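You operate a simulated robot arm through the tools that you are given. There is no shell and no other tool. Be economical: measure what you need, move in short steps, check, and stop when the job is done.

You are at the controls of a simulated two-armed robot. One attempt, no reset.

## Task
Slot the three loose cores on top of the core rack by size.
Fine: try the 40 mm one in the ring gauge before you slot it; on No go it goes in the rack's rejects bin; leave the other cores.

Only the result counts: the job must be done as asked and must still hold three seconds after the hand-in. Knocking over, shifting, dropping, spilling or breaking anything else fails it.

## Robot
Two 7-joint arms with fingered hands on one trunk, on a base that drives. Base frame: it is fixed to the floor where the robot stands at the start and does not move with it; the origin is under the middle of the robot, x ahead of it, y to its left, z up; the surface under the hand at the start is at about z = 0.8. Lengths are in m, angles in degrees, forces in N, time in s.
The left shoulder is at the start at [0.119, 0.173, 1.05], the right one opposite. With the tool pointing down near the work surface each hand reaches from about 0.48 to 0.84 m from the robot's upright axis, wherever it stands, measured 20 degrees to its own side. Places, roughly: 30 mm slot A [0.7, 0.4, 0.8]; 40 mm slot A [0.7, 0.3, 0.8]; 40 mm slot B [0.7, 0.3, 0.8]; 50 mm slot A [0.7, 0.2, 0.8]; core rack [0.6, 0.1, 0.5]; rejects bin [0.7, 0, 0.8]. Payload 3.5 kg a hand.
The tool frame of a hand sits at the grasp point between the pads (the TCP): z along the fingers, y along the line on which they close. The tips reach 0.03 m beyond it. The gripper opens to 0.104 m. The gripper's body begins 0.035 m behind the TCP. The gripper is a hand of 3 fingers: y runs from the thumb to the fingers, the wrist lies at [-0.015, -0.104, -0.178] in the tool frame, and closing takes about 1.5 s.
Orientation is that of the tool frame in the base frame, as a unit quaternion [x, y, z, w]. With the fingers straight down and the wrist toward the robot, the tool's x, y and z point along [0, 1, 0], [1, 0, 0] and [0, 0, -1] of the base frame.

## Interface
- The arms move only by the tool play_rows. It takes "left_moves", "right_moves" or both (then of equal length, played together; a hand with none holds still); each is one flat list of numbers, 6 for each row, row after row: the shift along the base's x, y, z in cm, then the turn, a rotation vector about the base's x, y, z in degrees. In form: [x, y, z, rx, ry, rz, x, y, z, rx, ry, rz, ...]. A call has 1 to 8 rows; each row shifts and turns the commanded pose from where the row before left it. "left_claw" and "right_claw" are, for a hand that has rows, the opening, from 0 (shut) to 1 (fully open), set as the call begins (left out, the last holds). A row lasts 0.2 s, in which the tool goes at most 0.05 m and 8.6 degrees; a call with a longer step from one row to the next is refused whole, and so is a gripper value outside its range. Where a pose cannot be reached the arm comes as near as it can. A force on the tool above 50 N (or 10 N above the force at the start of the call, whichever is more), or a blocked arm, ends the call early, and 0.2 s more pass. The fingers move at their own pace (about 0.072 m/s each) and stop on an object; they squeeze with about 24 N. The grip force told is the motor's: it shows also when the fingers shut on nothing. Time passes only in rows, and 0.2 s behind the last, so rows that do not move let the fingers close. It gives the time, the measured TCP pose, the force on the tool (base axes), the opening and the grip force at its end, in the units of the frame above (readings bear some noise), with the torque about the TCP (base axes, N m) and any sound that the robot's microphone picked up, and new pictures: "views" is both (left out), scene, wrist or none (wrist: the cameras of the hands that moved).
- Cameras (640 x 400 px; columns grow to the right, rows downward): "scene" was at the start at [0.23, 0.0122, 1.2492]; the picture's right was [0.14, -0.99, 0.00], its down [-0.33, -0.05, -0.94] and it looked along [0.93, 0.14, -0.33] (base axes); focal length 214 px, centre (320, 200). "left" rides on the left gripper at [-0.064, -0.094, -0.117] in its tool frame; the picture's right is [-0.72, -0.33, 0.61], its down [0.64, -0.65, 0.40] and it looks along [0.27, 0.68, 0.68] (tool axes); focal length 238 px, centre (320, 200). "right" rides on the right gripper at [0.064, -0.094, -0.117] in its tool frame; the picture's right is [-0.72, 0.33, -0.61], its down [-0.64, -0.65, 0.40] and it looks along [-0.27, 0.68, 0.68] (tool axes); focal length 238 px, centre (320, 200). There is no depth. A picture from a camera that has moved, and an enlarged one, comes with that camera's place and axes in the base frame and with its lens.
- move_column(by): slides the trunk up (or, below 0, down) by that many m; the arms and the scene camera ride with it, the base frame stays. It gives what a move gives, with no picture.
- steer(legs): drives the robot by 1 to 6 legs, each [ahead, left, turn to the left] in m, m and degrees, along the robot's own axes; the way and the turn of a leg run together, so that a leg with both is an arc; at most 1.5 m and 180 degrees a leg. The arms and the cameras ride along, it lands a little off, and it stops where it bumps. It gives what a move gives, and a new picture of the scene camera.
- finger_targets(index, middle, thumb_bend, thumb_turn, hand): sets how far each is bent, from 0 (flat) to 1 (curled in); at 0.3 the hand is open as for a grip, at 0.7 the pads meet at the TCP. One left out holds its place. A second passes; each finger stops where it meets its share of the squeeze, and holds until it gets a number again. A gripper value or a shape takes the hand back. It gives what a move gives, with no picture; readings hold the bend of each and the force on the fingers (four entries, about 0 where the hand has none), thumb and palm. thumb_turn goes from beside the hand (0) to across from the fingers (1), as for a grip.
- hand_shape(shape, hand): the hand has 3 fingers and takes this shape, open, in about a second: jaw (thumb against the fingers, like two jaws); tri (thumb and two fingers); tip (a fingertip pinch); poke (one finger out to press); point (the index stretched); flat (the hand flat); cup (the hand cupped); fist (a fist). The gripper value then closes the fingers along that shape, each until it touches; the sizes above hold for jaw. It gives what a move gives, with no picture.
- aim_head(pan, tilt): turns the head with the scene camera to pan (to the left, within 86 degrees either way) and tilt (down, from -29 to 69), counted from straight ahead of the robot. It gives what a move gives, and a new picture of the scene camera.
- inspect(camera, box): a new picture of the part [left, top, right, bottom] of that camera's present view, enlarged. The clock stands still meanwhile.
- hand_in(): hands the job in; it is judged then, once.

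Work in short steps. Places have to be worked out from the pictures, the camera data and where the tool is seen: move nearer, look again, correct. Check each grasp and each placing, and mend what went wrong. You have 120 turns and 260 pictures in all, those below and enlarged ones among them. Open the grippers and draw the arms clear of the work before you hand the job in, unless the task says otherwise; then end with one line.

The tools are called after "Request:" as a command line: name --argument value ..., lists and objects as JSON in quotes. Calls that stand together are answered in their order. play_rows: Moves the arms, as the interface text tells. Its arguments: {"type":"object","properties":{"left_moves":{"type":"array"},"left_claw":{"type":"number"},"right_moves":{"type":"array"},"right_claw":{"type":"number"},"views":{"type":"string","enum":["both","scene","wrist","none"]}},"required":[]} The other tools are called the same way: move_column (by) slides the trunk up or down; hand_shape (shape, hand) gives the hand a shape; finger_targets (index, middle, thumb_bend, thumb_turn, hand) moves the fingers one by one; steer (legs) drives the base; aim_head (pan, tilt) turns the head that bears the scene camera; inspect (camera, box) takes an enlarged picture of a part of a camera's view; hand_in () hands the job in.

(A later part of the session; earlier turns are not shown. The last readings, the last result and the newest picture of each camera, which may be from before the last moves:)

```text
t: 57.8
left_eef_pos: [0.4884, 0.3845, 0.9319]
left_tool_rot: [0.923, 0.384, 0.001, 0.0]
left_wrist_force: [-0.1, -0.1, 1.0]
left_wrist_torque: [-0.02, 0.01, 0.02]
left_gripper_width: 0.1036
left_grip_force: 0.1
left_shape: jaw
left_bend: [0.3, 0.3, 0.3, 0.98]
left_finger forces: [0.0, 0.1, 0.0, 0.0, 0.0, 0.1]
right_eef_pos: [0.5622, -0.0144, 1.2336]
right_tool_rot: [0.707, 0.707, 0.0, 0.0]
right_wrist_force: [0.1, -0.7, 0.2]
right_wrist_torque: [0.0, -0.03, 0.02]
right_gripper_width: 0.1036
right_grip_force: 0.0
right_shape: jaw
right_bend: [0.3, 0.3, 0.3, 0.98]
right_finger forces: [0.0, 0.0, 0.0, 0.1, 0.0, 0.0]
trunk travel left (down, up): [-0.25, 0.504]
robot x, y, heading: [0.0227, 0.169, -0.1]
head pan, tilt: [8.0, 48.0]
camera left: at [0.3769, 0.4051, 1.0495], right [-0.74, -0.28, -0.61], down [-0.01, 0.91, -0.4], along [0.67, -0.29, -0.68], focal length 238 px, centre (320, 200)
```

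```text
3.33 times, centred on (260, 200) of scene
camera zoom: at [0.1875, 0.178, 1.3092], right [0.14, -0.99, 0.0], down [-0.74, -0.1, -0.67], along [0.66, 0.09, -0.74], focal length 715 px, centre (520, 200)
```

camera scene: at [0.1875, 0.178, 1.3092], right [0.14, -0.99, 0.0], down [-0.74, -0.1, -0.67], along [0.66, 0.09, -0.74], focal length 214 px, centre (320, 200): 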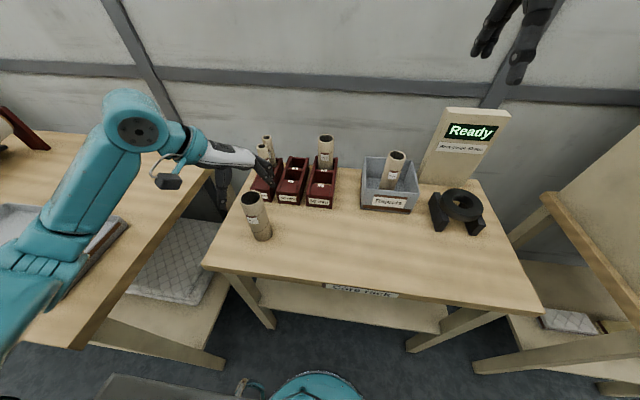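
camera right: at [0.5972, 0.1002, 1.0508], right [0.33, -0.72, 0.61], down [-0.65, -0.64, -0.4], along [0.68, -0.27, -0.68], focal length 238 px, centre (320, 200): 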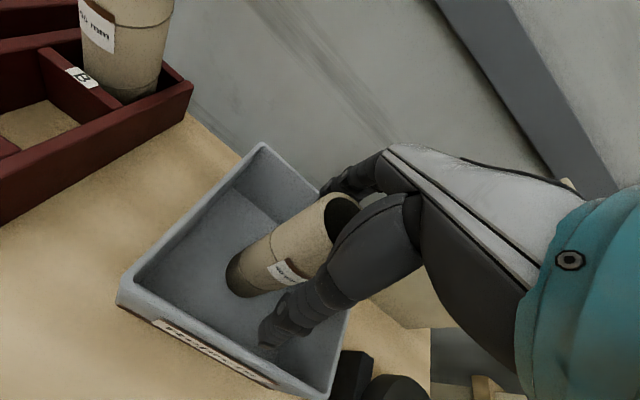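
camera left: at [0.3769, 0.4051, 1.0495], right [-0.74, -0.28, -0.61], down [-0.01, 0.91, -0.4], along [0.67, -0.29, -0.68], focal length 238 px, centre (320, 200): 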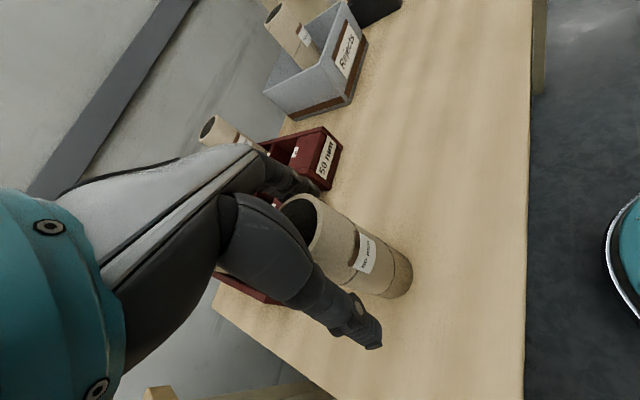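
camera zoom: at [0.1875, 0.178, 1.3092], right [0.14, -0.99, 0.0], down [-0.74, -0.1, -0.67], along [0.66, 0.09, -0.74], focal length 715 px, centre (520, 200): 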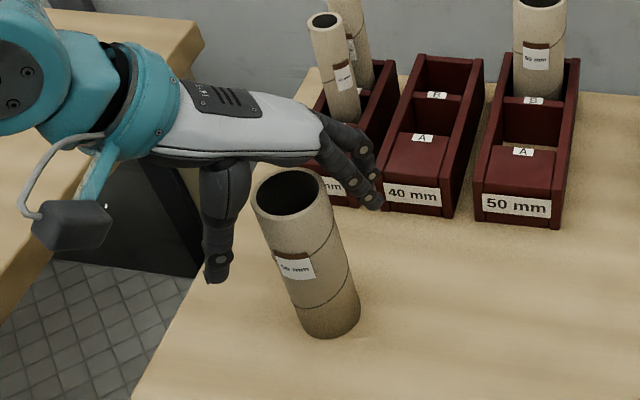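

Well placed: thumb on one side, fingers on the other. I close.

Request:
play_rows --left_moves '[0, 0, 0, 0, 0, 0, 0, 0, 0, 0, 0, 0, 0, 0, 0, 0, 0, 0, 0, 0, 0, 0, 0, 0, 0, 0, 0, 0, 0, 0, 0, 0, 0, 0, 0, 0, 0, 0, 0, 0, 0, 0]' --left_claw 0 --views "none"

Request:
inspect --camera "scene" --box '[190, 140, 330, 260]'

```text
t: 59.4
left_eef_pos: [0.4883, 0.3832, 0.9313]
left_tool_rot: [0.923, 0.384, 0.0, 0.0]
left_wrist_force: [1.4, -0.2, 1.2]
left_wrist_torque: [0.05, 0.03, 0.01]
left_gripper_width: 0.0428
left_grip_force: 24.3
left_shape: jaw
left_bend: [0.74, 0.49, 0.72, 1.0]
left_finger forces: [13.7, 7.6, 0.0, 0.1, 21.7, 0.0]
right_eef_pos: [0.5615, -0.0137, 1.2339]
right_tool_rot: [0.706, 0.708, -0.001, 0.0]
right_wrist_force: [-0.3, 0.2, 0.4]
right_wrist_torque: [0.02, 0.0, 0.0]
right_gripper_width: 0.1037
right_grip_force: 0.1
right_shape: jaw
right_bend: [0.3, 0.3, 0.3, 0.98]
right_finger forces: [0.1, 0.0, 0.0, 0.0, 0.0, 0.0]
trunk travel left (down, up): [-0.25, 0.504]
robot x, y, heading: [0.0227, 0.1675, 0.1]
head pan, tilt: [8.0, 48.0]
```

```text
3.33 times, centred on (260, 200) of scene
camera zoom: at [0.1875, 0.178, 1.3092], right [0.14, -0.99, 0.0], down [-0.74, -0.1, -0.67], along [0.66, 0.09, -0.74], focal length 715 px, centre (520, 200)
```

zoom: 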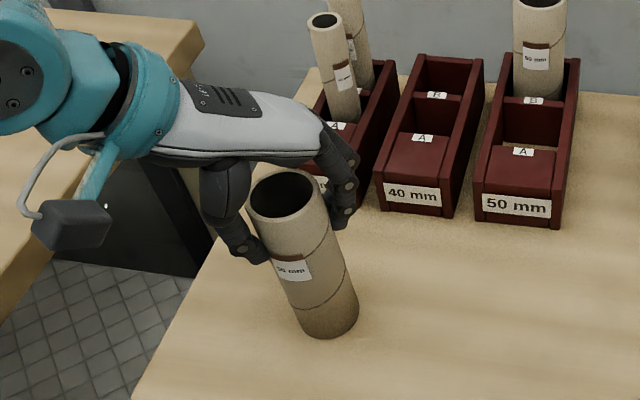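

Gripped at 24 N. I lift 18 cm straight up.

Request:
play_rows --left_moves '[0, 0, 1, 0, 0, 0, 0, 0, 2, 0, 0, 0, 0, 0, 4, 0, 0, 0, 0, 0, 4, 0, 0, 0, 0, 0, 4, 0, 0, 0, 0, 0, 3, 0, 0, 0, 0, 0, 0, 0, 0, 0]'

```text
t: 61.0
left_eef_pos: [0.4898, 0.3833, 1.1142]
left_tool_rot: [0.924, 0.383, 0.0, -0.001]
left_wrist_force: [-0.1, -0.1, 0.1]
left_wrist_torque: [0.01, 0.0, -0.01]
left_gripper_width: 0.0421
left_grip_force: 24.5
left_shape: jaw
left_bend: [0.74, 0.49, 0.72, 1.0]
left_finger forces: [13.8, 7.8, 0.1, 0.0, 21.5, 0.0]
right_eef_pos: [0.5622, -0.0146, 1.2342]
right_tool_rot: [0.706, 0.708, 0.0, 0.0]
right_wrist_force: [-0.4, 0.0, -0.3]
right_wrist_torque: [0.02, 0.0, 0.02]
right_gripper_width: 0.1039
right_grip_force: 0.0
right_shape: jaw
right_bend: [0.3, 0.3, 0.3, 0.98]
right_finger forces: [0.0, 0.0, 0.0, 0.1, 0.1, 0.0]
trunk travel left (down, up): [-0.25, 0.504]
robot x, y, heading: [0.0224, 0.1712, 0.3]
head pan, tilt: [8.0, 48.0]
camera scene: at [0.1876, 0.1781, 1.3092], right [0.14, -0.99, 0.0], down [-0.74, -0.1, -0.67], along [0.66, 0.09, -0.74], focal length 214 px, centre (320, 200)
camera left: at [0.3775, 0.4043, 1.2303], right [-0.74, -0.28, -0.61], down [-0.01, 0.91, -0.4], along [0.67, -0.29, -0.68], focal length 238 px, centre (320, 200)
```

scene: 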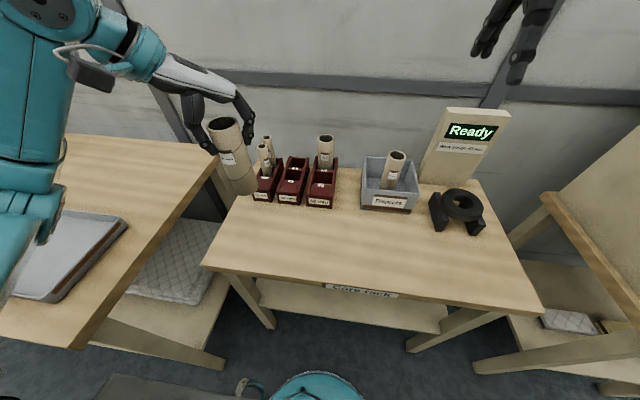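
left: 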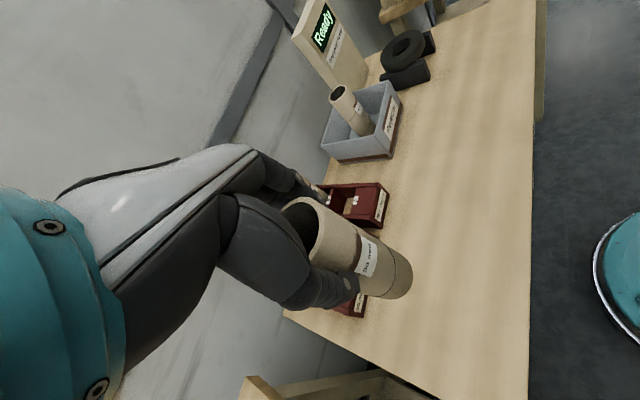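

The core hangs upright, bottom at about 0.98. I carry it above 50-A while turning the hand so it closes along y, keeping clear of core B.

Request:
play_rows --left_moves '[3.3, -2.4, 0, 0, 0, -7.5, 3.3, -2.4, 0, 0, 0, -7.5, 3.3, -2.4, 0, 0, 0, -7.5, 3.3, -2.4, 0, 0, 0, -7.5, 3.3, -2.4, 0, 0, 0, -7.5, 3.4, -2.5, 0, 0, 0, -7.5, 0, 0, 0, 0, 0, 0]'

Request:
inspect --camera "scene" --box '[260, 80, 370, 220]'

Request:
inspect --camera "left" --box '[280, 200, 500, 380]'

```text
t: 62.6
left_eef_pos: [0.653, 0.2476, 1.1004]
left_tool_rot: [1.0, -0.001, 0.001, 0.0]
left_wrist_force: [-0.5, -1.2, 0.8]
left_wrist_torque: [0.01, -0.04, -0.02]
left_gripper_width: 0.0422
left_grip_force: 23.8
left_shape: jaw
left_bend: [0.74, 0.49, 0.72, 1.0]
left_finger forces: [13.7, 8.2, 0.0, 0.0, 21.9, 0.0]
left hand out of reach, approached as far as the arm can: row 6
right_eef_pos: [0.5619, -0.0146, 1.2331]
right_tool_rot: [0.707, 0.708, 0.0, 0.0]
right_wrist_force: [-1.4, -0.7, 0.1]
right_wrist_torque: [0.04, -0.03, -0.01]
right_gripper_width: 0.1037
right_grip_force: 0.0
right_shape: jaw
right_bend: [0.3, 0.3, 0.3, 0.98]
right_finger forces: [0.1, 0.0, 0.0, 0.1, 0.0, 0.0]
trunk travel left (down, up): [-0.25, 0.504]
robot x, y, heading: [0.0233, 0.169, -0.0]
head pan, tilt: [8.0, 48.0]
camera scene: at [0.1869, 0.1772, 1.3093], right [0.14, -0.99, 0.0], down [-0.74, -0.1, -0.67], along [0.66, 0.09, -0.74], focal length 214 px, centre (320, 200)
camera left: at [0.5881, 0.3423, 1.2171], right [-0.72, 0.33, -0.61], down [0.64, 0.65, -0.4], along [0.27, -0.68, -0.68], focal length 238 px, centre (320, 200)
```

scene: 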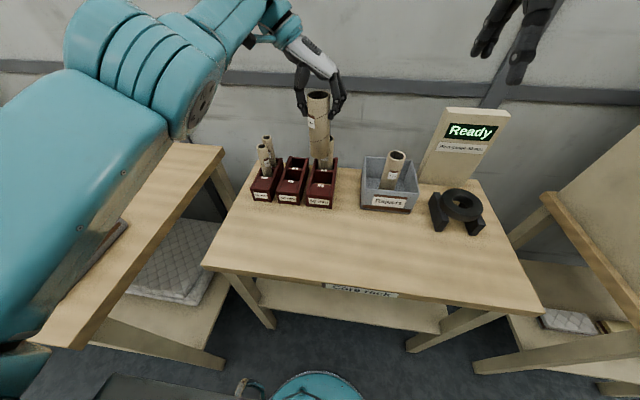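
left: 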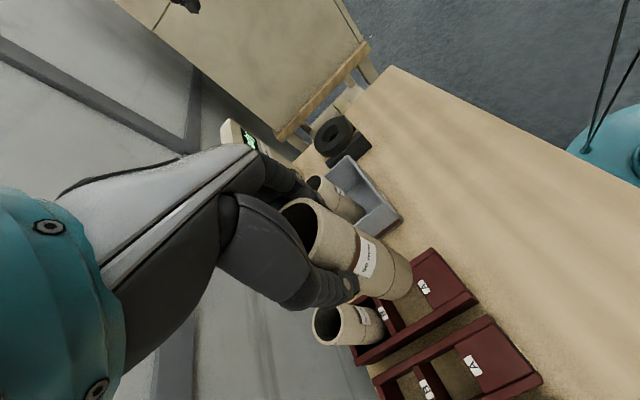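

```text
2.86 times, centred on (315, 150) of scene
camera zoom: at [0.1869, 0.1772, 1.3093], right [0.14, -0.99, 0.0], down [-0.74, -0.1, -0.67], along [0.66, 0.09, -0.74], focal length 613 px, centre (334, 343)
```

zoom: 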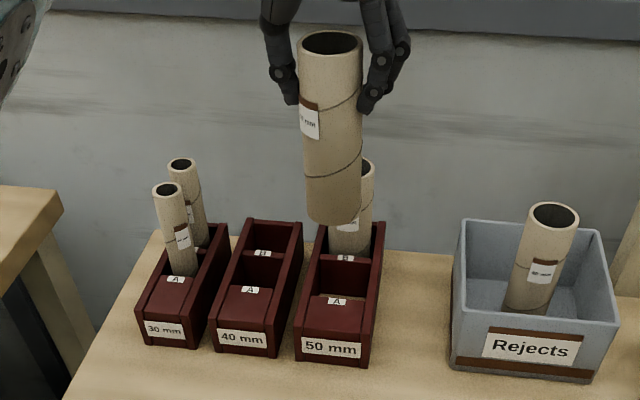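

```text
2.22 times, centred on (390, 290) of left
camera zoom: at [0.5881, 0.3423, 1.2171], right [-0.72, 0.33, -0.61], down [0.64, 0.65, -0.4], along [0.27, -0.68, -0.68], focal length 530 px, centre (164, 0)
```

zoom: 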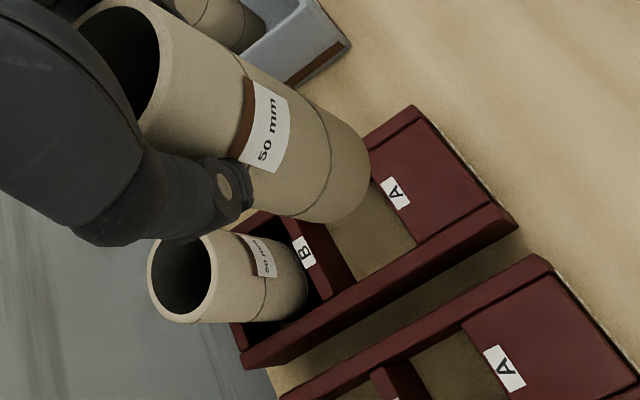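

The arm stops 4 cm short in x. The base has clearance to the table, so I drive 4 cm ahead.

Request:
steer --legs '[[0.04, 0, 0]]'

Request:
inspect --camera "left" --box '[280, 200, 500, 380]'

```text
t: 63.5
left_eef_pos: [0.6942, 0.2478, 1.0982]
left_tool_rot: [1.0, 0.001, -0.001, 0.001]
left_wrist_force: [0.1, -0.3, -0.8]
left_wrist_torque: [0.01, 0.03, -0.04]
left_gripper_width: 0.0421
left_grip_force: 24.8
left_shape: jaw
left_bend: [0.74, 0.49, 0.72, 1.0]
left_finger forces: [13.7, 8.1, 0.1, 0.0, 21.9, 0.1]
right_eef_pos: [0.6028, -0.0137, 1.2331]
right_tool_rot: [0.706, 0.708, -0.001, -0.001]
right_wrist_force: [0.4, 0.4, 0.2]
right_wrist_torque: [0.04, 0.02, 0.03]
right_gripper_width: 0.1039
right_grip_force: 0.0
right_shape: jaw
right_bend: [0.3, 0.3, 0.3, 0.98]
right_finger forces: [0.0, 0.0, 0.0, 0.0, 0.1, 0.0]
trunk travel left (down, up): [-0.25, 0.504]
robot x, y, heading: [0.0585, 0.1666, 0.2]
head pan, tilt: [8.0, 48.0]
camera scene: at [0.2287, 0.178, 1.309], right [0.14, -0.99, 0.0], down [-0.74, -0.1, -0.67], along [0.66, 0.09, -0.74], focal length 214 px, centre (320, 200)
```

scene: 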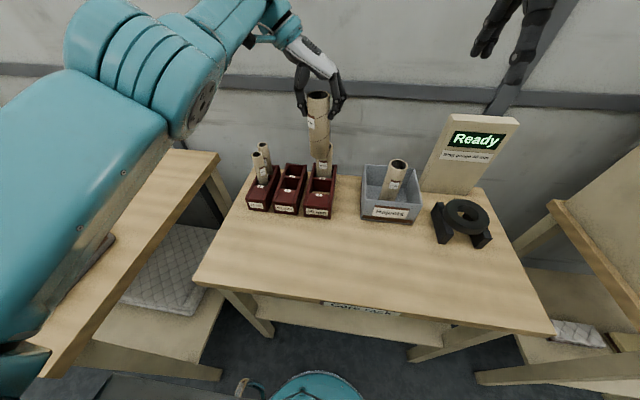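

```text
2.22 times, centred on (390, 290) of left
camera zoom: at [0.6297, 0.3432, 1.2158], right [-0.72, 0.33, -0.61], down [0.64, 0.65, -0.4], along [0.27, -0.68, -0.68], focal length 530 px, centre (164, 0)
```

zoom: 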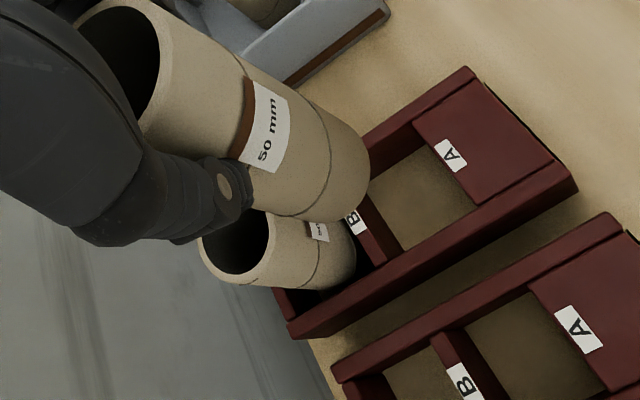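

The core seems ~1 cm too far left and a few mm too far ahead of the well centre (0.689, 0.240). I correct and lower to about 6 cm above the tray, then compare both cameras.

Request:
play_rows --left_moves '[-0.4, -1.0, 0, 0, 0, 0, 0, 0, -2.5, 0, 0, 0, 0, 0, -2.5, 0, 0, 0, 0, 0, -1.0, 0, 0, 0, 0, 0, 0, 0, 0, 0]' --views "none"

Request:
inspect --camera "scene" --box '[270, 110, 370, 220]'

Request:
inspect --camera "left" --box '[300, 200, 480, 340]'

```text
t: 64.7
left_eef_pos: [0.7, 0.2371, 1.0398]
left_tool_rot: [1.0, 0.001, 0.0, -0.001]
left_wrist_force: [0.2, 0.3, 0.2]
left_wrist_torque: [0.0, 0.01, 0.01]
left_gripper_width: 0.0424
left_grip_force: 23.3
left_shape: jaw
left_bend: [0.74, 0.49, 0.72, 1.0]
left_finger forces: [13.6, 8.2, 0.0, 0.0, 21.8, 0.0]
left hand out of reach, approached as far as the arm can: row 2, 3
right_eef_pos: [0.602, -0.0142, 1.233]
right_tool_rot: [0.706, 0.708, 0.001, 0.001]
right_wrist_force: [1.1, 0.8, -0.1]
right_wrist_torque: [0.02, 0.05, 0.0]
right_gripper_width: 0.1038
right_grip_force: 0.0
right_shape: jaw
right_bend: [0.3, 0.3, 0.3, 0.98]
right_finger forces: [0.0, 0.1, 0.0, 0.0, 0.0, 0.0]
trunk travel left (down, up): [-0.25, 0.504]
robot x, y, heading: [0.0565, 0.1664, 0.2]
head pan, tilt: [8.0, 48.0]
```

```text
3.64 times, centred on (320, 165) of scene
camera zoom: at [0.2271, 0.178, 1.3092], right [0.14, -0.99, 0.0], down [-0.74, -0.1, -0.67], along [0.66, 0.09, -0.74], focal length 780 px, centre (320, 327)
```

zoom: 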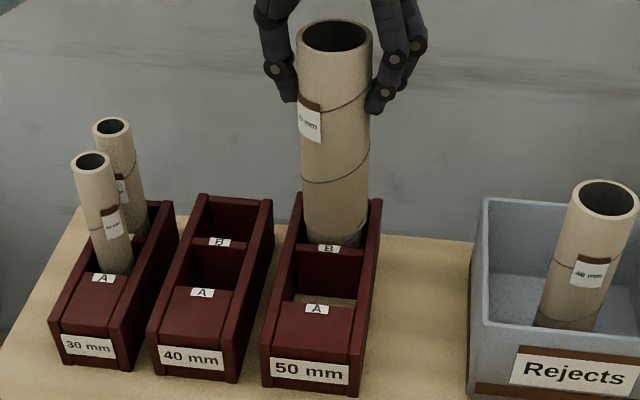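

```text
2.86 times, centred on (390, 270) of left
camera zoom: at [0.636, 0.3313, 1.158], right [-0.72, 0.33, -0.61], down [0.64, 0.65, -0.41], along [0.27, -0.68, -0.68], focal length 681 px, centre (120, 0)
```

zoom: 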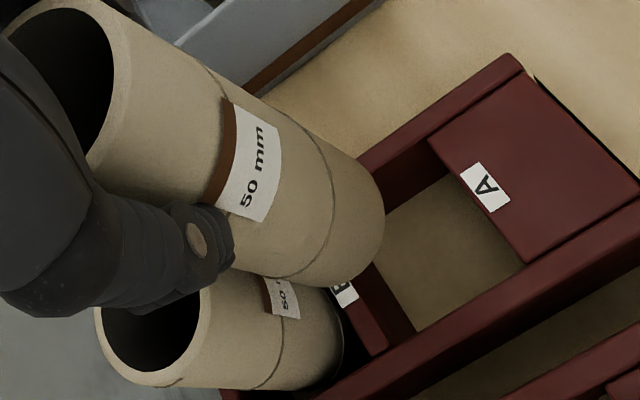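

The hand ended a bit far in x (0.700) because of the reach limit. I bring it back -7 mm in x and +4.5 mm in y, and lower to about 1.5 cm above the tray top.

Request:
play_rows --left_moves '[-0.7, 0.45, 0, 0, 0, 0, 0, 0, -2.0, 0, 0, 0, 0, 0, -2.0, 0, 0, 0, 0, 0, 0, 0, 0, 0]' --views "none"

Request:
inspect --camera "scene" --box '[280, 130, 360, 220]'

Request:
inspect --camera "left" --box '[310, 200, 490, 340]'

```text
t: 65.7
left_eef_pos: [0.704, 0.2414, 1.0018]
left_tool_rot: [1.0, 0.0, 0.0, 0.0]
left_wrist_force: [0.2, -0.4, -0.9]
left_wrist_torque: [0.0, -0.01, 0.0]
left_gripper_width: 0.0421
left_grip_force: 23.9
left_shape: jaw
left_bend: [0.74, 0.49, 0.72, 1.0]
left_finger forces: [13.7, 8.2, 0.1, 0.0, 21.9, 0.0]
left hand out of reach, approached as far as the arm can: row 1, 3
right_eef_pos: [0.6019, -0.0142, 1.2336]
right_tool_rot: [0.706, 0.708, 0.001, 0.0]
right_wrist_force: [0.1, 0.6, 0.5]
right_wrist_torque: [-0.02, -0.01, 0.02]
right_gripper_width: 0.1037
right_grip_force: 0.0
right_shape: jaw
right_bend: [0.3, 0.3, 0.3, 0.98]
right_finger forces: [0.1, 0.1, 0.1, 0.1, 0.0, 0.0]
trunk travel left (down, up): [-0.25, 0.504]
robot x, y, heading: [0.0598, 0.1657, 0.2]
head pan, tilt: [8.0, 48.0]
```

```text
4.44 times, centred on (320, 175) of scene
camera zoom: at [0.2271, 0.1781, 1.3092], right [0.14, -0.99, 0.0], down [-0.74, -0.1, -0.67], along [0.66, 0.09, -0.74], focal length 953 px, centre (320, 311)
```

zoom: 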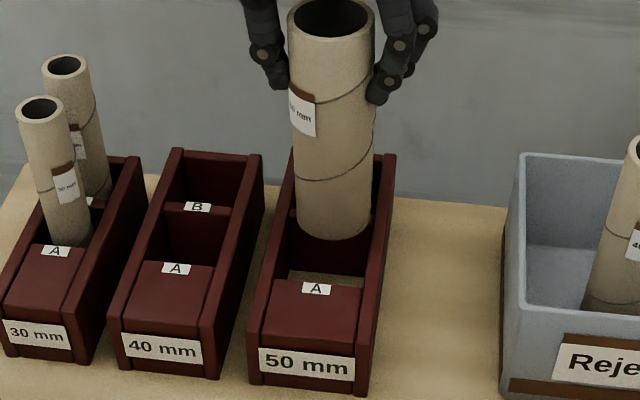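

```text
2.86 times, centred on (400, 270) of left
camera zoom: at [0.6397, 0.3352, 1.1187], right [-0.72, 0.33, -0.61], down [0.64, 0.65, -0.4], along [0.27, -0.68, -0.68], focal length 681 px, centre (91, 0)
```

zoom: 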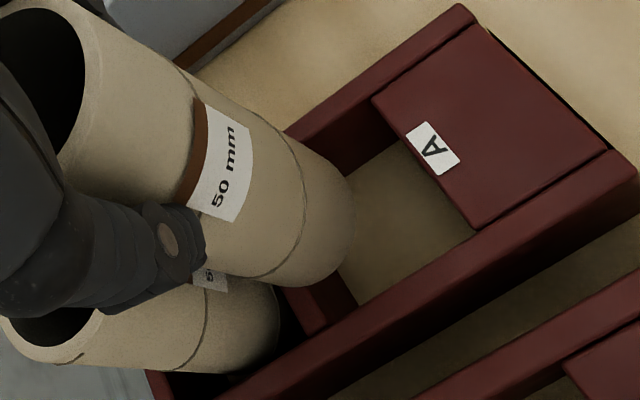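

The x readback stays at 0.704 because the arm is at a joint limit in this hand orientation. I raise again while turning back to the 45° orientation, which had better reach.

Request:
play_rows --left_moves '[-0.3, 0, 1.5, 0, 0, 0, -0.3, 0, 1.5, 0, 0, 0, -0.3, 0, 1.5, 0, 0, 7.5, -0.3, 0, 1.5, 0, 0, 7.5, 0, 0, 0, 0, 0, 7.5, 0, 0, 0, 0, 0, 7.5, 0, 0, 0, 0, 0, 7.5, 0, 0, 0, 0, 0, 7.5]'

```text
t: 67.5
left_eef_pos: [0.7706, 0.2311, 1.074]
left_tool_rot: [0.923, 0.384, 0.0, -0.001]
left_wrist_force: [-0.7, -0.9, -1.4]
left_wrist_torque: [-0.03, 0.04, 0.01]
left_gripper_width: 0.042
left_grip_force: 24.6
left_shape: jaw
left_bend: [0.74, 0.5, 0.72, 1.0]
left_finger forces: [14.5, 8.4, 0.1, 0.0, 22.3, 0.0]
left hand out of reach, approached as far as the arm can: row 2, 3, 4, 5, 6, 7, 8
right_eef_pos: [0.6011, -0.0148, 1.2333]
right_tool_rot: [0.706, 0.708, 0.0, 0.0]
right_wrist_force: [-0.4, 0.0, 0.4]
right_wrist_torque: [0.0, 0.0, -0.02]
right_gripper_width: 0.1036
right_grip_force: 0.1
right_shape: jaw
right_bend: [0.3, 0.3, 0.3, 0.98]
right_finger forces: [0.0, 0.0, 0.1, 0.1, 0.1, 0.0]
trunk travel left (down, up): [-0.25, 0.504]
robot x, y, heading: [0.0613, 0.1695, -0.0]
head pan, tilt: [8.0, 48.0]
camera scene: at [0.2272, 0.1779, 1.3092], right [0.14, -0.99, 0.0], down [-0.74, -0.1, -0.67], along [0.66, 0.09, -0.74], focal length 214 px, centre (320, 200)
camera left: at [0.6579, 0.2518, 1.192], right [-0.74, -0.28, -0.61], down [-0.01, 0.91, -0.4], along [0.67, -0.29, -0.68], focal length 238 px, centre (320, 200)
```

scene: 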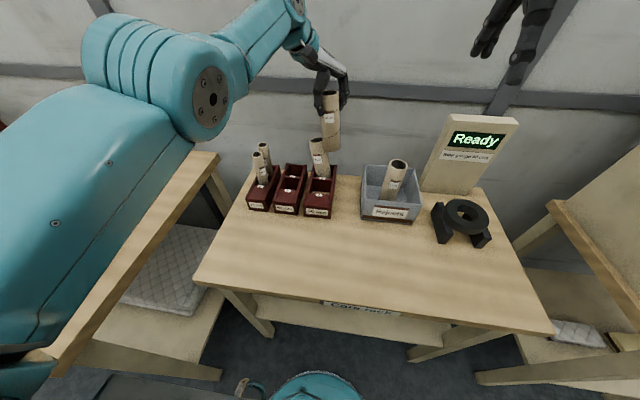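
left: 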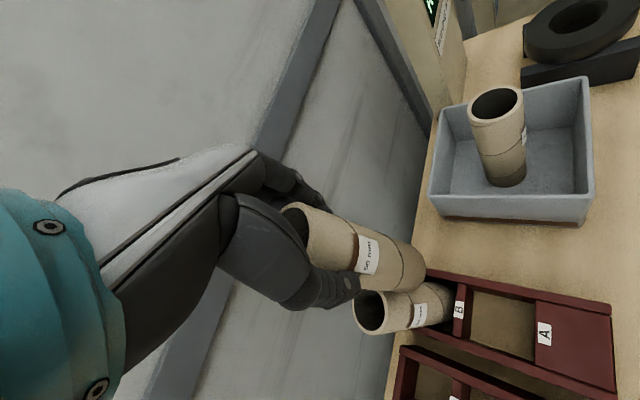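

The hand drifted to x = 0.77, past core B. I check at once whether core B was disturbed.

Request:
inspect --camera "scene" --box '[240, 80, 360, 220]'

Request:
inspect --camera "left" --box '[260, 180, 500, 360]'

```text
2.86 times, centred on (300, 150) of scene
camera zoom: at [0.2272, 0.1779, 1.3092], right [0.14, -0.99, 0.0], down [-0.74, -0.1, -0.67], along [0.66, 0.09, -0.74], focal length 613 px, centre (377, 343)
```

zoom: 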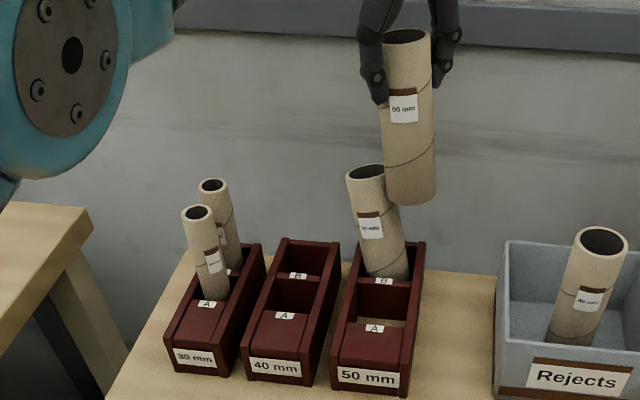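

```text
2.22 times, centred on (380, 270) of left
camera zoom: at [0.6579, 0.2518, 1.192], right [-0.74, -0.28, -0.61], down [-0.01, 0.91, -0.4], along [0.67, -0.29, -0.68], focal length 530 px, centre (187, 44)
```

zoom: 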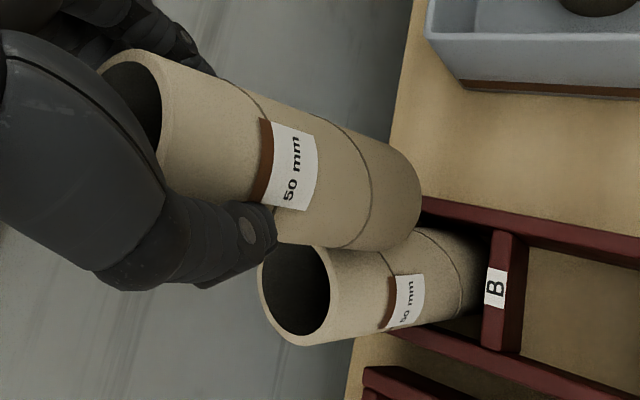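

Core B leans slightly because the held core's lower end presses against it; it is still in its well. I lift the whole trunk straight up to free it, since this needs no arm motion.

Request:
move_column --by 0.08

Request:
inspect --camera "scene" --box '[240, 80, 360, 240]'

Request:
inspect --camera "left" --box '[260, 180, 500, 360]'

```text
t: 68.7
left_eef_pos: [0.7524, 0.2316, 1.1927]
left_tool_rot: [0.923, 0.384, 0.028, 0.01]
left_wrist_force: [0.0, 0.8, -1.5]
left_wrist_torque: [0.01, 0.05, -0.04]
left_gripper_width: 0.0421
left_grip_force: 23.7
left_shape: jaw
left_bend: [0.74, 0.49, 0.72, 1.0]
left_finger forces: [13.9, 8.9, 0.0, 0.1, 22.5, 0.0]
right_eef_pos: [0.6033, -0.0139, 1.3122]
right_tool_rot: [0.706, 0.708, -0.001, -0.001]
right_wrist_force: [-0.4, 0.5, -0.1]
right_wrist_torque: [0.01, 0.0, -0.03]
right_gripper_width: 0.104
right_grip_force: 0.1
right_shape: jaw
right_bend: [0.3, 0.3, 0.3, 0.98]
right_finger forces: [0.1, 0.0, 0.1, 0.0, 0.0, 0.0]
trunk travel left (down, up): [-0.33, 0.424]
robot x, y, heading: [0.0618, 0.1669, 0.0]
head pan, tilt: [8.0, 48.0]
```

```text
2.50 times, centred on (300, 160) of scene
camera zoom: at [0.1972, 0.178, 1.3905], right [0.14, -0.99, 0.0], down [-0.74, -0.1, -0.67], along [0.66, 0.09, -0.74], focal length 536 px, centre (370, 300)
```

zoom: 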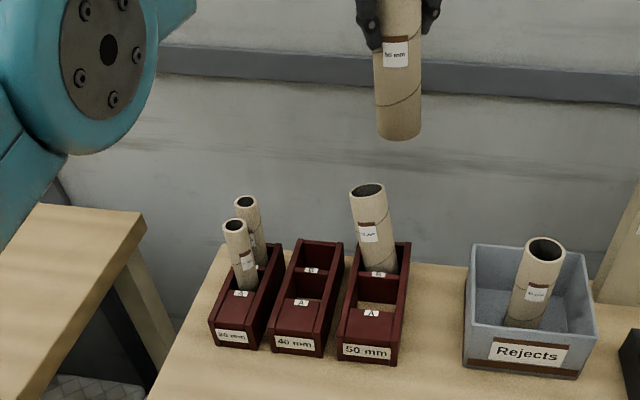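

```text
2.22 times, centred on (380, 270) of left
camera zoom: at [0.6337, 0.2523, 1.3029], right [-0.7, -0.28, -0.66], down [0.01, 0.91, -0.4], along [0.71, -0.29, -0.64], focal length 530 px, centre (187, 44)
```

zoom: 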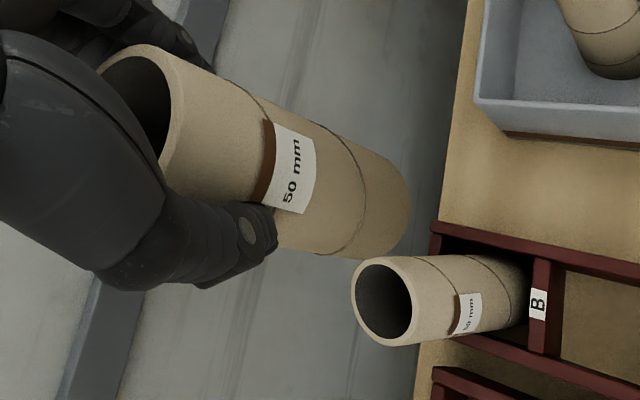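

Held core is clear now (bottom ≈ 1.06), but core B still leans in its well. The poor reach came from the base standing too far left; I drive right and back and look again.

Request:
steer --legs '[[-0.06, -0.15, 0]]'

Request:
inspect --camera "scene" --box '[180, 80, 340, 220]'

```text
t: 70.1
left_eef_pos: [0.692, 0.0806, 1.1925]
left_tool_rot: [0.923, 0.384, 0.029, 0.011]
left_wrist_force: [-0.1, -0.4, -0.5]
left_wrist_torque: [0.04, 0.01, 0.01]
left_gripper_width: 0.0419
left_grip_force: 23.5
left_shape: jaw
left_bend: [0.74, 0.49, 0.72, 1.0]
left_finger forces: [13.8, 9.0, 0.0, 0.0, 22.4, 0.0]
right_eef_pos: [0.5429, -0.1643, 1.315]
right_tool_rot: [0.706, 0.708, 0.0, 0.0]
right_wrist_force: [-0.1, -0.2, -0.6]
right_wrist_torque: [0.01, -0.04, -0.02]
right_gripper_width: 0.1039
right_grip_force: 0.0
right_shape: jaw
right_bend: [0.3, 0.3, 0.3, 0.98]
right_finger forces: [0.0, 0.0, 0.1, 0.0, 0.1, 0.0]
trunk travel left (down, up): [-0.33, 0.424]
robot x, y, heading: [0.0021, 0.016, 0.1]
head pan, tilt: [8.0, 48.0]
camera scene: at [0.137, 0.028, 1.3908], right [0.14, -0.99, 0.0], down [-0.74, -0.1, -0.67], along [0.66, 0.09, -0.74], focal length 214 px, centre (320, 200)
```

scene: 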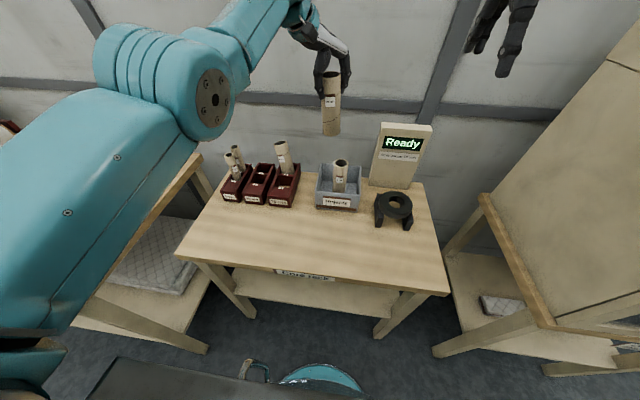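

```text
2.86 times, centred on (260, 150) of scene
camera zoom: at [0.137, 0.028, 1.3908], right [0.14, -0.99, 0.0], down [-0.74, -0.1, -0.67], along [0.66, 0.09, -0.74], focal length 613 px, centre (491, 343)
```

zoom: 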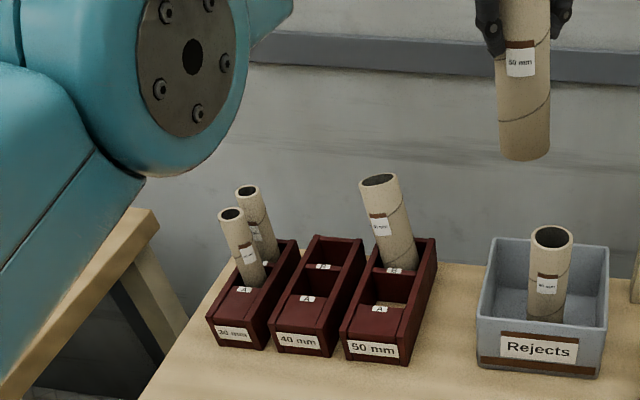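

Core B leans about 5° toward +y, lightly wedged in its well; I will straighten it after placing. Now the base is better placed: I move the held core above 50-A at this height in 45° orientation.

Request:
play_rows --left_moves '[-0.5, 2.6, 0, 0, 0, 0, -0.5, 2.6, 0, 0, 0, 0, -0.5, 2.6, 0, 0, 0, 0, -0.4, 2.6, 0, 0, 0, 0, 0, 2.7, 0, 0, 0, 0, 0, 2.7, 0, 0, 0, 0, 0, 0, 0, 0, 0, 0]'

```text
t: 71.7
left_eef_pos: [0.6734, 0.2392, 1.1927]
left_tool_rot: [0.923, 0.383, 0.028, 0.012]
left_wrist_force: [1.1, -0.2, -1.5]
left_wrist_torque: [-0.01, 0.04, -0.02]
left_gripper_width: 0.0417
left_grip_force: 23.7
left_shape: jaw
left_bend: [0.74, 0.5, 0.72, 1.0]
left_finger forces: [13.7, 8.8, 0.0, 0.0, 22.0, 0.0]
right_eef_pos: [0.5435, -0.164, 1.3134]
right_tool_rot: [0.707, 0.708, 0.0, 0.0]
right_wrist_force: [0.2, -0.7, 0.3]
right_wrist_torque: [-0.04, 0.02, 0.01]
right_gripper_width: 0.1035
right_grip_force: 0.1
right_shape: jaw
right_bend: [0.3, 0.3, 0.3, 0.98]
right_finger forces: [0.1, 0.0, 0.1, 0.1, 0.1, 0.0]
trunk travel left (down, up): [-0.33, 0.424]
robot x, y, heading: [0.0002, 0.0205, -0.0]
head pan, tilt: [8.0, 48.0]
camera scene: at [0.1374, 0.0285, 1.3907], right [0.14, -0.99, 0.0], down [-0.74, -0.1, -0.67], along [0.66, 0.09, -0.74], focal length 214 px, centre (320, 200)
camera left: at [0.5552, 0.2611, 1.303], right [-0.7, -0.28, -0.66], down [0.01, 0.91, -0.4], along [0.71, -0.29, -0.64], focal length 238 px, centre (320, 200)
```

scene: 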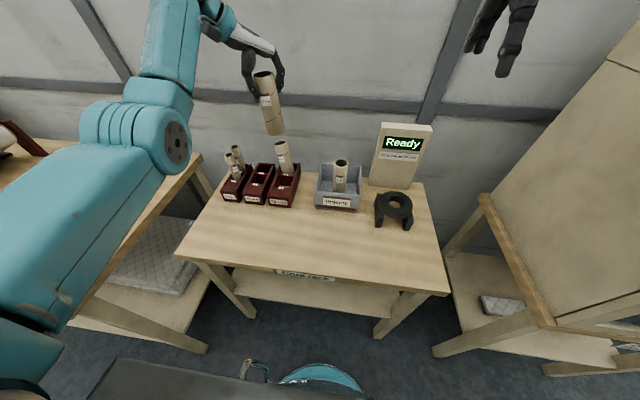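
left: 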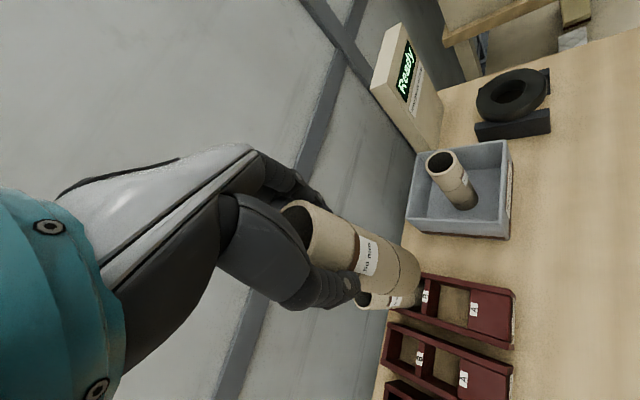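

The tool leans 3.5° toward +x since the trunk lift; I level it with a +3.5° turn about y.

Request:
play_rows --left_moves '[0, 0, 0, 0, 3.5, 0, 0, 0, 0, 0, 0, 0]' --views "none"

Request:
move_column --by -0.1

Request:
inspect --camera "left" --box '[280, 180, 520, 360]'

Request:
inspect --camera "scene" --box '[200, 80, 320, 220]'

```text
t: 72.3
left_eef_pos: [0.6745, 0.2395, 1.1924]
left_tool_rot: [0.924, 0.384, -0.001, -0.001]
left_wrist_force: [-0.7, -0.6, -1.1]
left_wrist_torque: [0.02, -0.04, 0.02]
left_gripper_width: 0.042
left_grip_force: 23.8
left_shape: jaw
left_bend: [0.74, 0.5, 0.72, 1.0]
left_finger forces: [13.7, 8.8, 0.1, 0.1, 22.1, 0.0]
right_eef_pos: [0.5437, -0.1623, 1.3132]
right_tool_rot: [0.706, 0.708, 0.0, 0.0]
right_wrist_force: [0.7, 0.1, -0.1]
right_wrist_torque: [0.02, -0.03, 0.0]
right_gripper_width: 0.1039
right_grip_force: 0.1
right_shape: jaw
right_bend: [0.3, 0.3, 0.3, 0.98]
right_finger forces: [0.0, 0.1, 0.0, 0.1, 0.1, 0.0]
trunk travel left (down, up): [-0.33, 0.424]
robot x, y, heading: [0.0008, 0.0182, 0.2]
head pan, tilt: [8.0, 48.0]
```

```text
t: 73.6
left_eef_pos: [0.6717, 0.239, 1.0931]
left_tool_rot: [0.924, 0.383, 0.0, -0.001]
left_wrist_force: [-0.4, 0.6, -1.1]
left_wrist_torque: [0.03, -0.01, -0.02]
left_gripper_width: 0.042
left_grip_force: 23.8
left_shape: jaw
left_bend: [0.74, 0.5, 0.72, 1.0]
left_finger forces: [13.7, 8.8, 0.1, 0.1, 21.9, 0.0]
right_eef_pos: [0.5416, -0.1634, 1.2143]
right_tool_rot: [0.706, 0.708, 0.001, 0.001]
right_wrist_force: [-0.6, -0.7, 0.8]
right_wrist_torque: [0.0, -0.05, 0.03]
right_gripper_width: 0.1037
right_grip_force: 0.0
right_shape: jaw
right_bend: [0.3, 0.3, 0.3, 0.98]
right_finger forces: [0.0, 0.0, 0.1, 0.1, 0.0, 0.1]
trunk travel left (down, up): [-0.23, 0.524]
robot x, y, heading: [0.0, 0.0188, -0.0]
head pan, tilt: [8.0, 48.0]
```

```text
2.22 times, centred on (400, 270) of left
camera zoom: at [0.561, 0.2612, 1.2111], right [-0.74, -0.28, -0.61], down [-0.01, 0.91, -0.4], along [0.67, -0.29, -0.68], focal length 530 px, centre (142, 44)
```

zoom: 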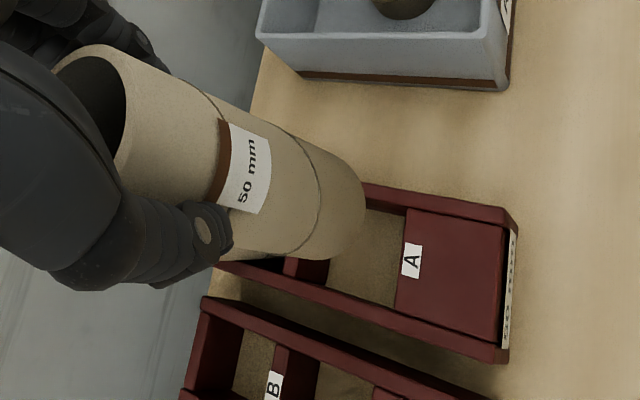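

```text
2.86 times, centred on (260, 150) of scene
camera zoom: at [0.1763, 0.029, 1.2889], right [0.14, -0.99, 0.0], down [-0.74, -0.1, -0.67], along [0.66, 0.09, -0.74], focal length 613 px, centre (491, 343)
```

zoom: 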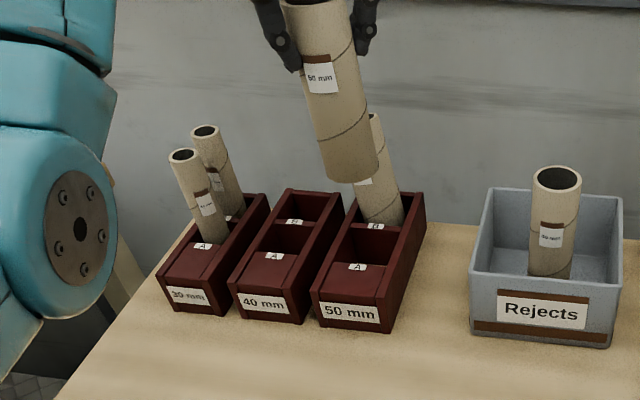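

The held core is upright; its bottom is near (0.668, 0.236), the well centre (0.689, 0.241). I shift +1.9 cm x, +0.5 cm y, lower 5 cm and re-check.

Request:
play_rows --left_moves '[1.9, 0.5, 0, 0, 0, 0, 0, 0, -2.5, 0, 0, 0, 0, 0, -2.5, 0, 0, 0, 0, 0, 0, 0, 0, 0]' --views "none"

Request:
inspect --camera "left" --box '[300, 190, 480, 320]'

Request:
inspect --camera "scene" --box '[220, 110, 310, 210]'

```text
t: 74.6
left_eef_pos: [0.693, 0.2436, 1.0436]
left_tool_rot: [0.924, 0.383, 0.0, -0.001]
left_wrist_force: [-0.1, -0.3, -0.5]
left_wrist_torque: [0.0, 0.01, -0.03]
left_gripper_width: 0.0419
left_grip_force: 24.1
left_shape: jaw
left_bend: [0.74, 0.5, 0.72, 1.0]
left_finger forces: [13.7, 8.7, 0.1, 0.0, 21.8, 0.1]
right_eef_pos: [0.5417, -0.1629, 1.2136]
right_tool_rot: [0.706, 0.708, 0.0, 0.001]
right_wrist_force: [0.5, -0.2, -1.4]
right_wrist_torque: [0.02, 0.04, 0.03]
right_gripper_width: 0.1037
right_grip_force: 0.1
right_shape: jaw
right_bend: [0.3, 0.3, 0.3, 0.98]
right_finger forces: [0.1, 0.0, 0.0, 0.1, 0.0, 0.0]
trunk travel left (down, up): [-0.23, 0.524]
robot x, y, heading: [-0.0005, 0.0182, -0.0]
head pan, tilt: [8.0, 48.0]
```

```text
3.08 times, centred on (390, 255) of left
camera zoom: at [0.5809, 0.2665, 1.1605], right [-0.74, -0.28, -0.61], down [-0.01, 0.91, -0.4], along [0.67, -0.29, -0.68], focal length 733 px, centre (105, 31)
```

zoom: 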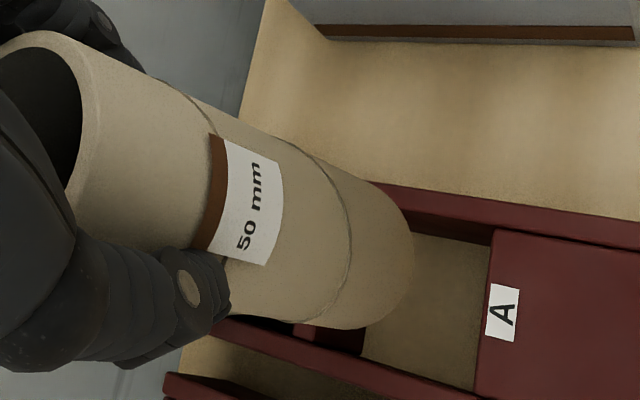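

```text
4.00 times, centred on (265, 160) of scene
camera zoom: at [0.1769, 0.0289, 1.2887], right [0.14, -0.99, 0.0], down [-0.74, -0.1, -0.67], along [0.66, 0.09, -0.74], focal length 858 px, centre (540, 360)
```

zoom: 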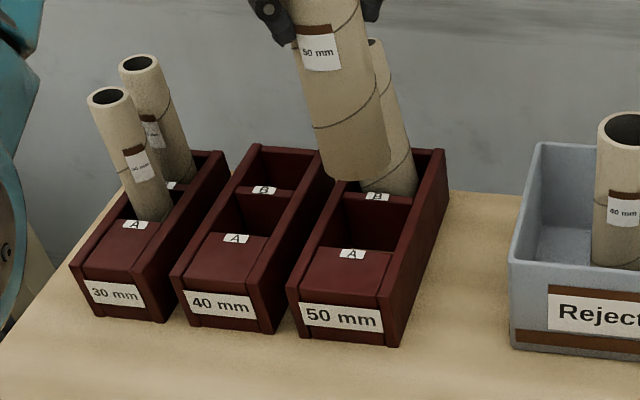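

Both views agree within a few mm: y is right, x needs about +4 mm. I correct and lower to ~2.5 cm above the tray top.

Request:
play_rows --left_moves '[0.4, 0, -2, 0, 0, 0, 0, 0, -2, 0, 0, 0, 0, 0, 0, 0, 0, 0]' --views "none"

Request:
inspect --camera "left" --box '[300, 190, 480, 320]'

Request:
inspect --camera "scene" --box '[230, 130, 310, 210]'

```text
t: 75.4
left_eef_pos: [0.6966, 0.2448, 1.0029]
left_tool_rot: [0.924, 0.384, 0.0, -0.001]
left_wrist_force: [0.8, 0.3, -0.4]
left_wrist_torque: [0.0, 0.02, 0.0]
left_gripper_width: 0.0422
left_grip_force: 23.8
left_shape: jaw
left_bend: [0.74, 0.5, 0.72, 1.0]
left_finger forces: [13.7, 8.7, 0.0, 0.0, 21.9, 0.0]
right_eef_pos: [0.5414, -0.1631, 1.2127]
right_tool_rot: [0.707, 0.707, 0.0, 0.001]
right_wrist_force: [-0.4, -0.4, -0.7]
right_wrist_torque: [-0.02, 0.0, 0.01]
right_gripper_width: 0.1038
right_grip_force: 0.0
right_shape: jaw
right_bend: [0.3, 0.3, 0.3, 0.98]
right_finger forces: [0.0, 0.0, 0.0, 0.0, 0.1, 0.0]
trunk travel left (down, up): [-0.23, 0.524]
robot x, y, heading: [0.0023, 0.0193, -0.1]
head pan, tilt: [8.0, 48.0]
```

```text
3.08 times, centred on (390, 255) of left
camera zoom: at [0.5852, 0.2665, 1.1203], right [-0.74, -0.28, -0.61], down [-0.01, 0.91, -0.4], along [0.67, -0.29, -0.68], focal length 733 px, centre (105, 31)
```

zoom: 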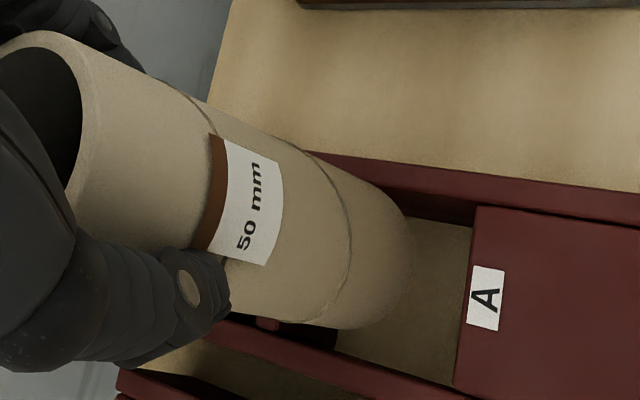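

```text
5.00 times, centred on (270, 170) of scene
camera zoom: at [0.177, 0.0289, 1.2887], right [0.14, -0.99, 0.0], down [-0.74, -0.1, -0.67], along [0.66, 0.09, -0.74], focal length 1072 px, centre (570, 350)
```

zoom: 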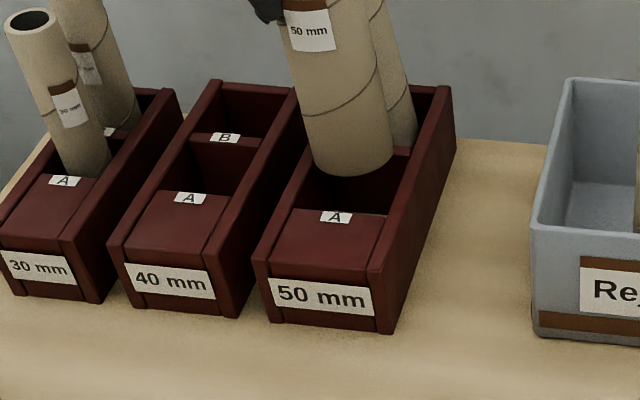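

Remaining error about +3 mm x, +2 mm y. I correct and lower the bottom past the tray's rim, watching force.

Request:
play_rows --left_moves '[0.3, 0.2, -1.5, 0, 0, 0, 0, 0, -1.2, 0, 0, 0, 0, 0, -0.6, 0, 0, 0, 0, 0, 0, 0, 0, 0]' --views "none"

Request:
inspect --camera "left" --box '[300, 190, 480, 320]'

Request:
inspect --camera "scene" --box '[230, 130, 310, 210]'

```text
t: 76.4
left_eef_pos: [0.698, 0.246, 0.9688]
left_tool_rot: [0.923, 0.384, 0.001, 0.0]
left_wrist_force: [-2.3, -1.6, 12.5]
left_wrist_torque: [-0.22, -0.02, -0.02]
left_gripper_width: 0.0409
left_grip_force: 23.7
left_shape: jaw
left_bend: [0.75, 0.5, 0.74, 1.0]
left_finger forces: [13.5, 10.0, 0.0, 0.0, 22.1, 0.1]
right_eef_pos: [0.5419, -0.1639, 1.2139]
right_tool_rot: [0.707, 0.707, 0.001, 0.002]
right_wrist_force: [-0.1, -0.3, 0.0]
right_wrist_torque: [0.01, 0.03, 0.0]
right_gripper_width: 0.1038
right_grip_force: 0.1
right_shape: jaw
right_bend: [0.3, 0.3, 0.3, 0.98]
right_finger forces: [0.0, 0.1, 0.1, 0.0, 0.1, 0.0]
trunk travel left (down, up): [-0.23, 0.524]
robot x, y, heading: [0.002, 0.0169, 0.1]
head pan, tilt: [8.0, 48.0]
```

```text
3.08 times, centred on (390, 255) of left
camera zoom: at [0.5864, 0.2682, 1.0874], right [-0.74, -0.28, -0.61], down [-0.01, 0.92, -0.4], along [0.67, -0.29, -0.68], focal length 733 px, centre (105, 31)
```

zoom: 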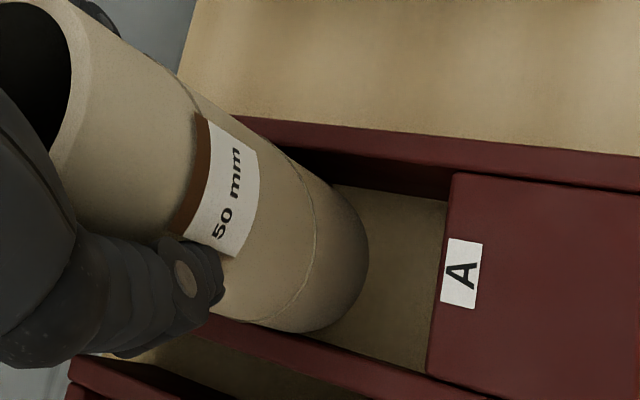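

```text
5.00 times, centred on (270, 170) of scene
camera zoom: at [0.1751, 0.0282, 1.2888], right [0.14, -0.99, 0.0], down [-0.73, -0.1, -0.67], along [0.66, 0.09, -0.74], focal length 1072 px, centre (570, 350)
```

zoom: 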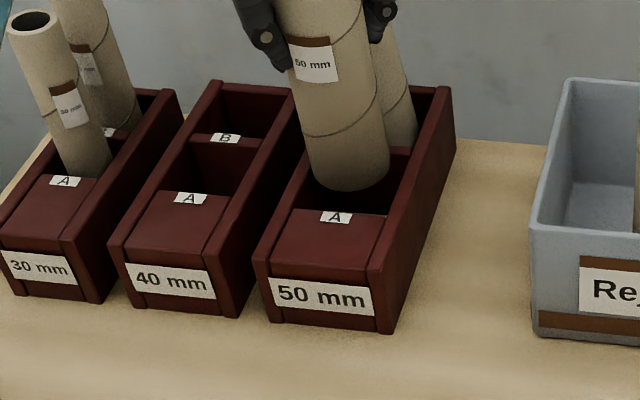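

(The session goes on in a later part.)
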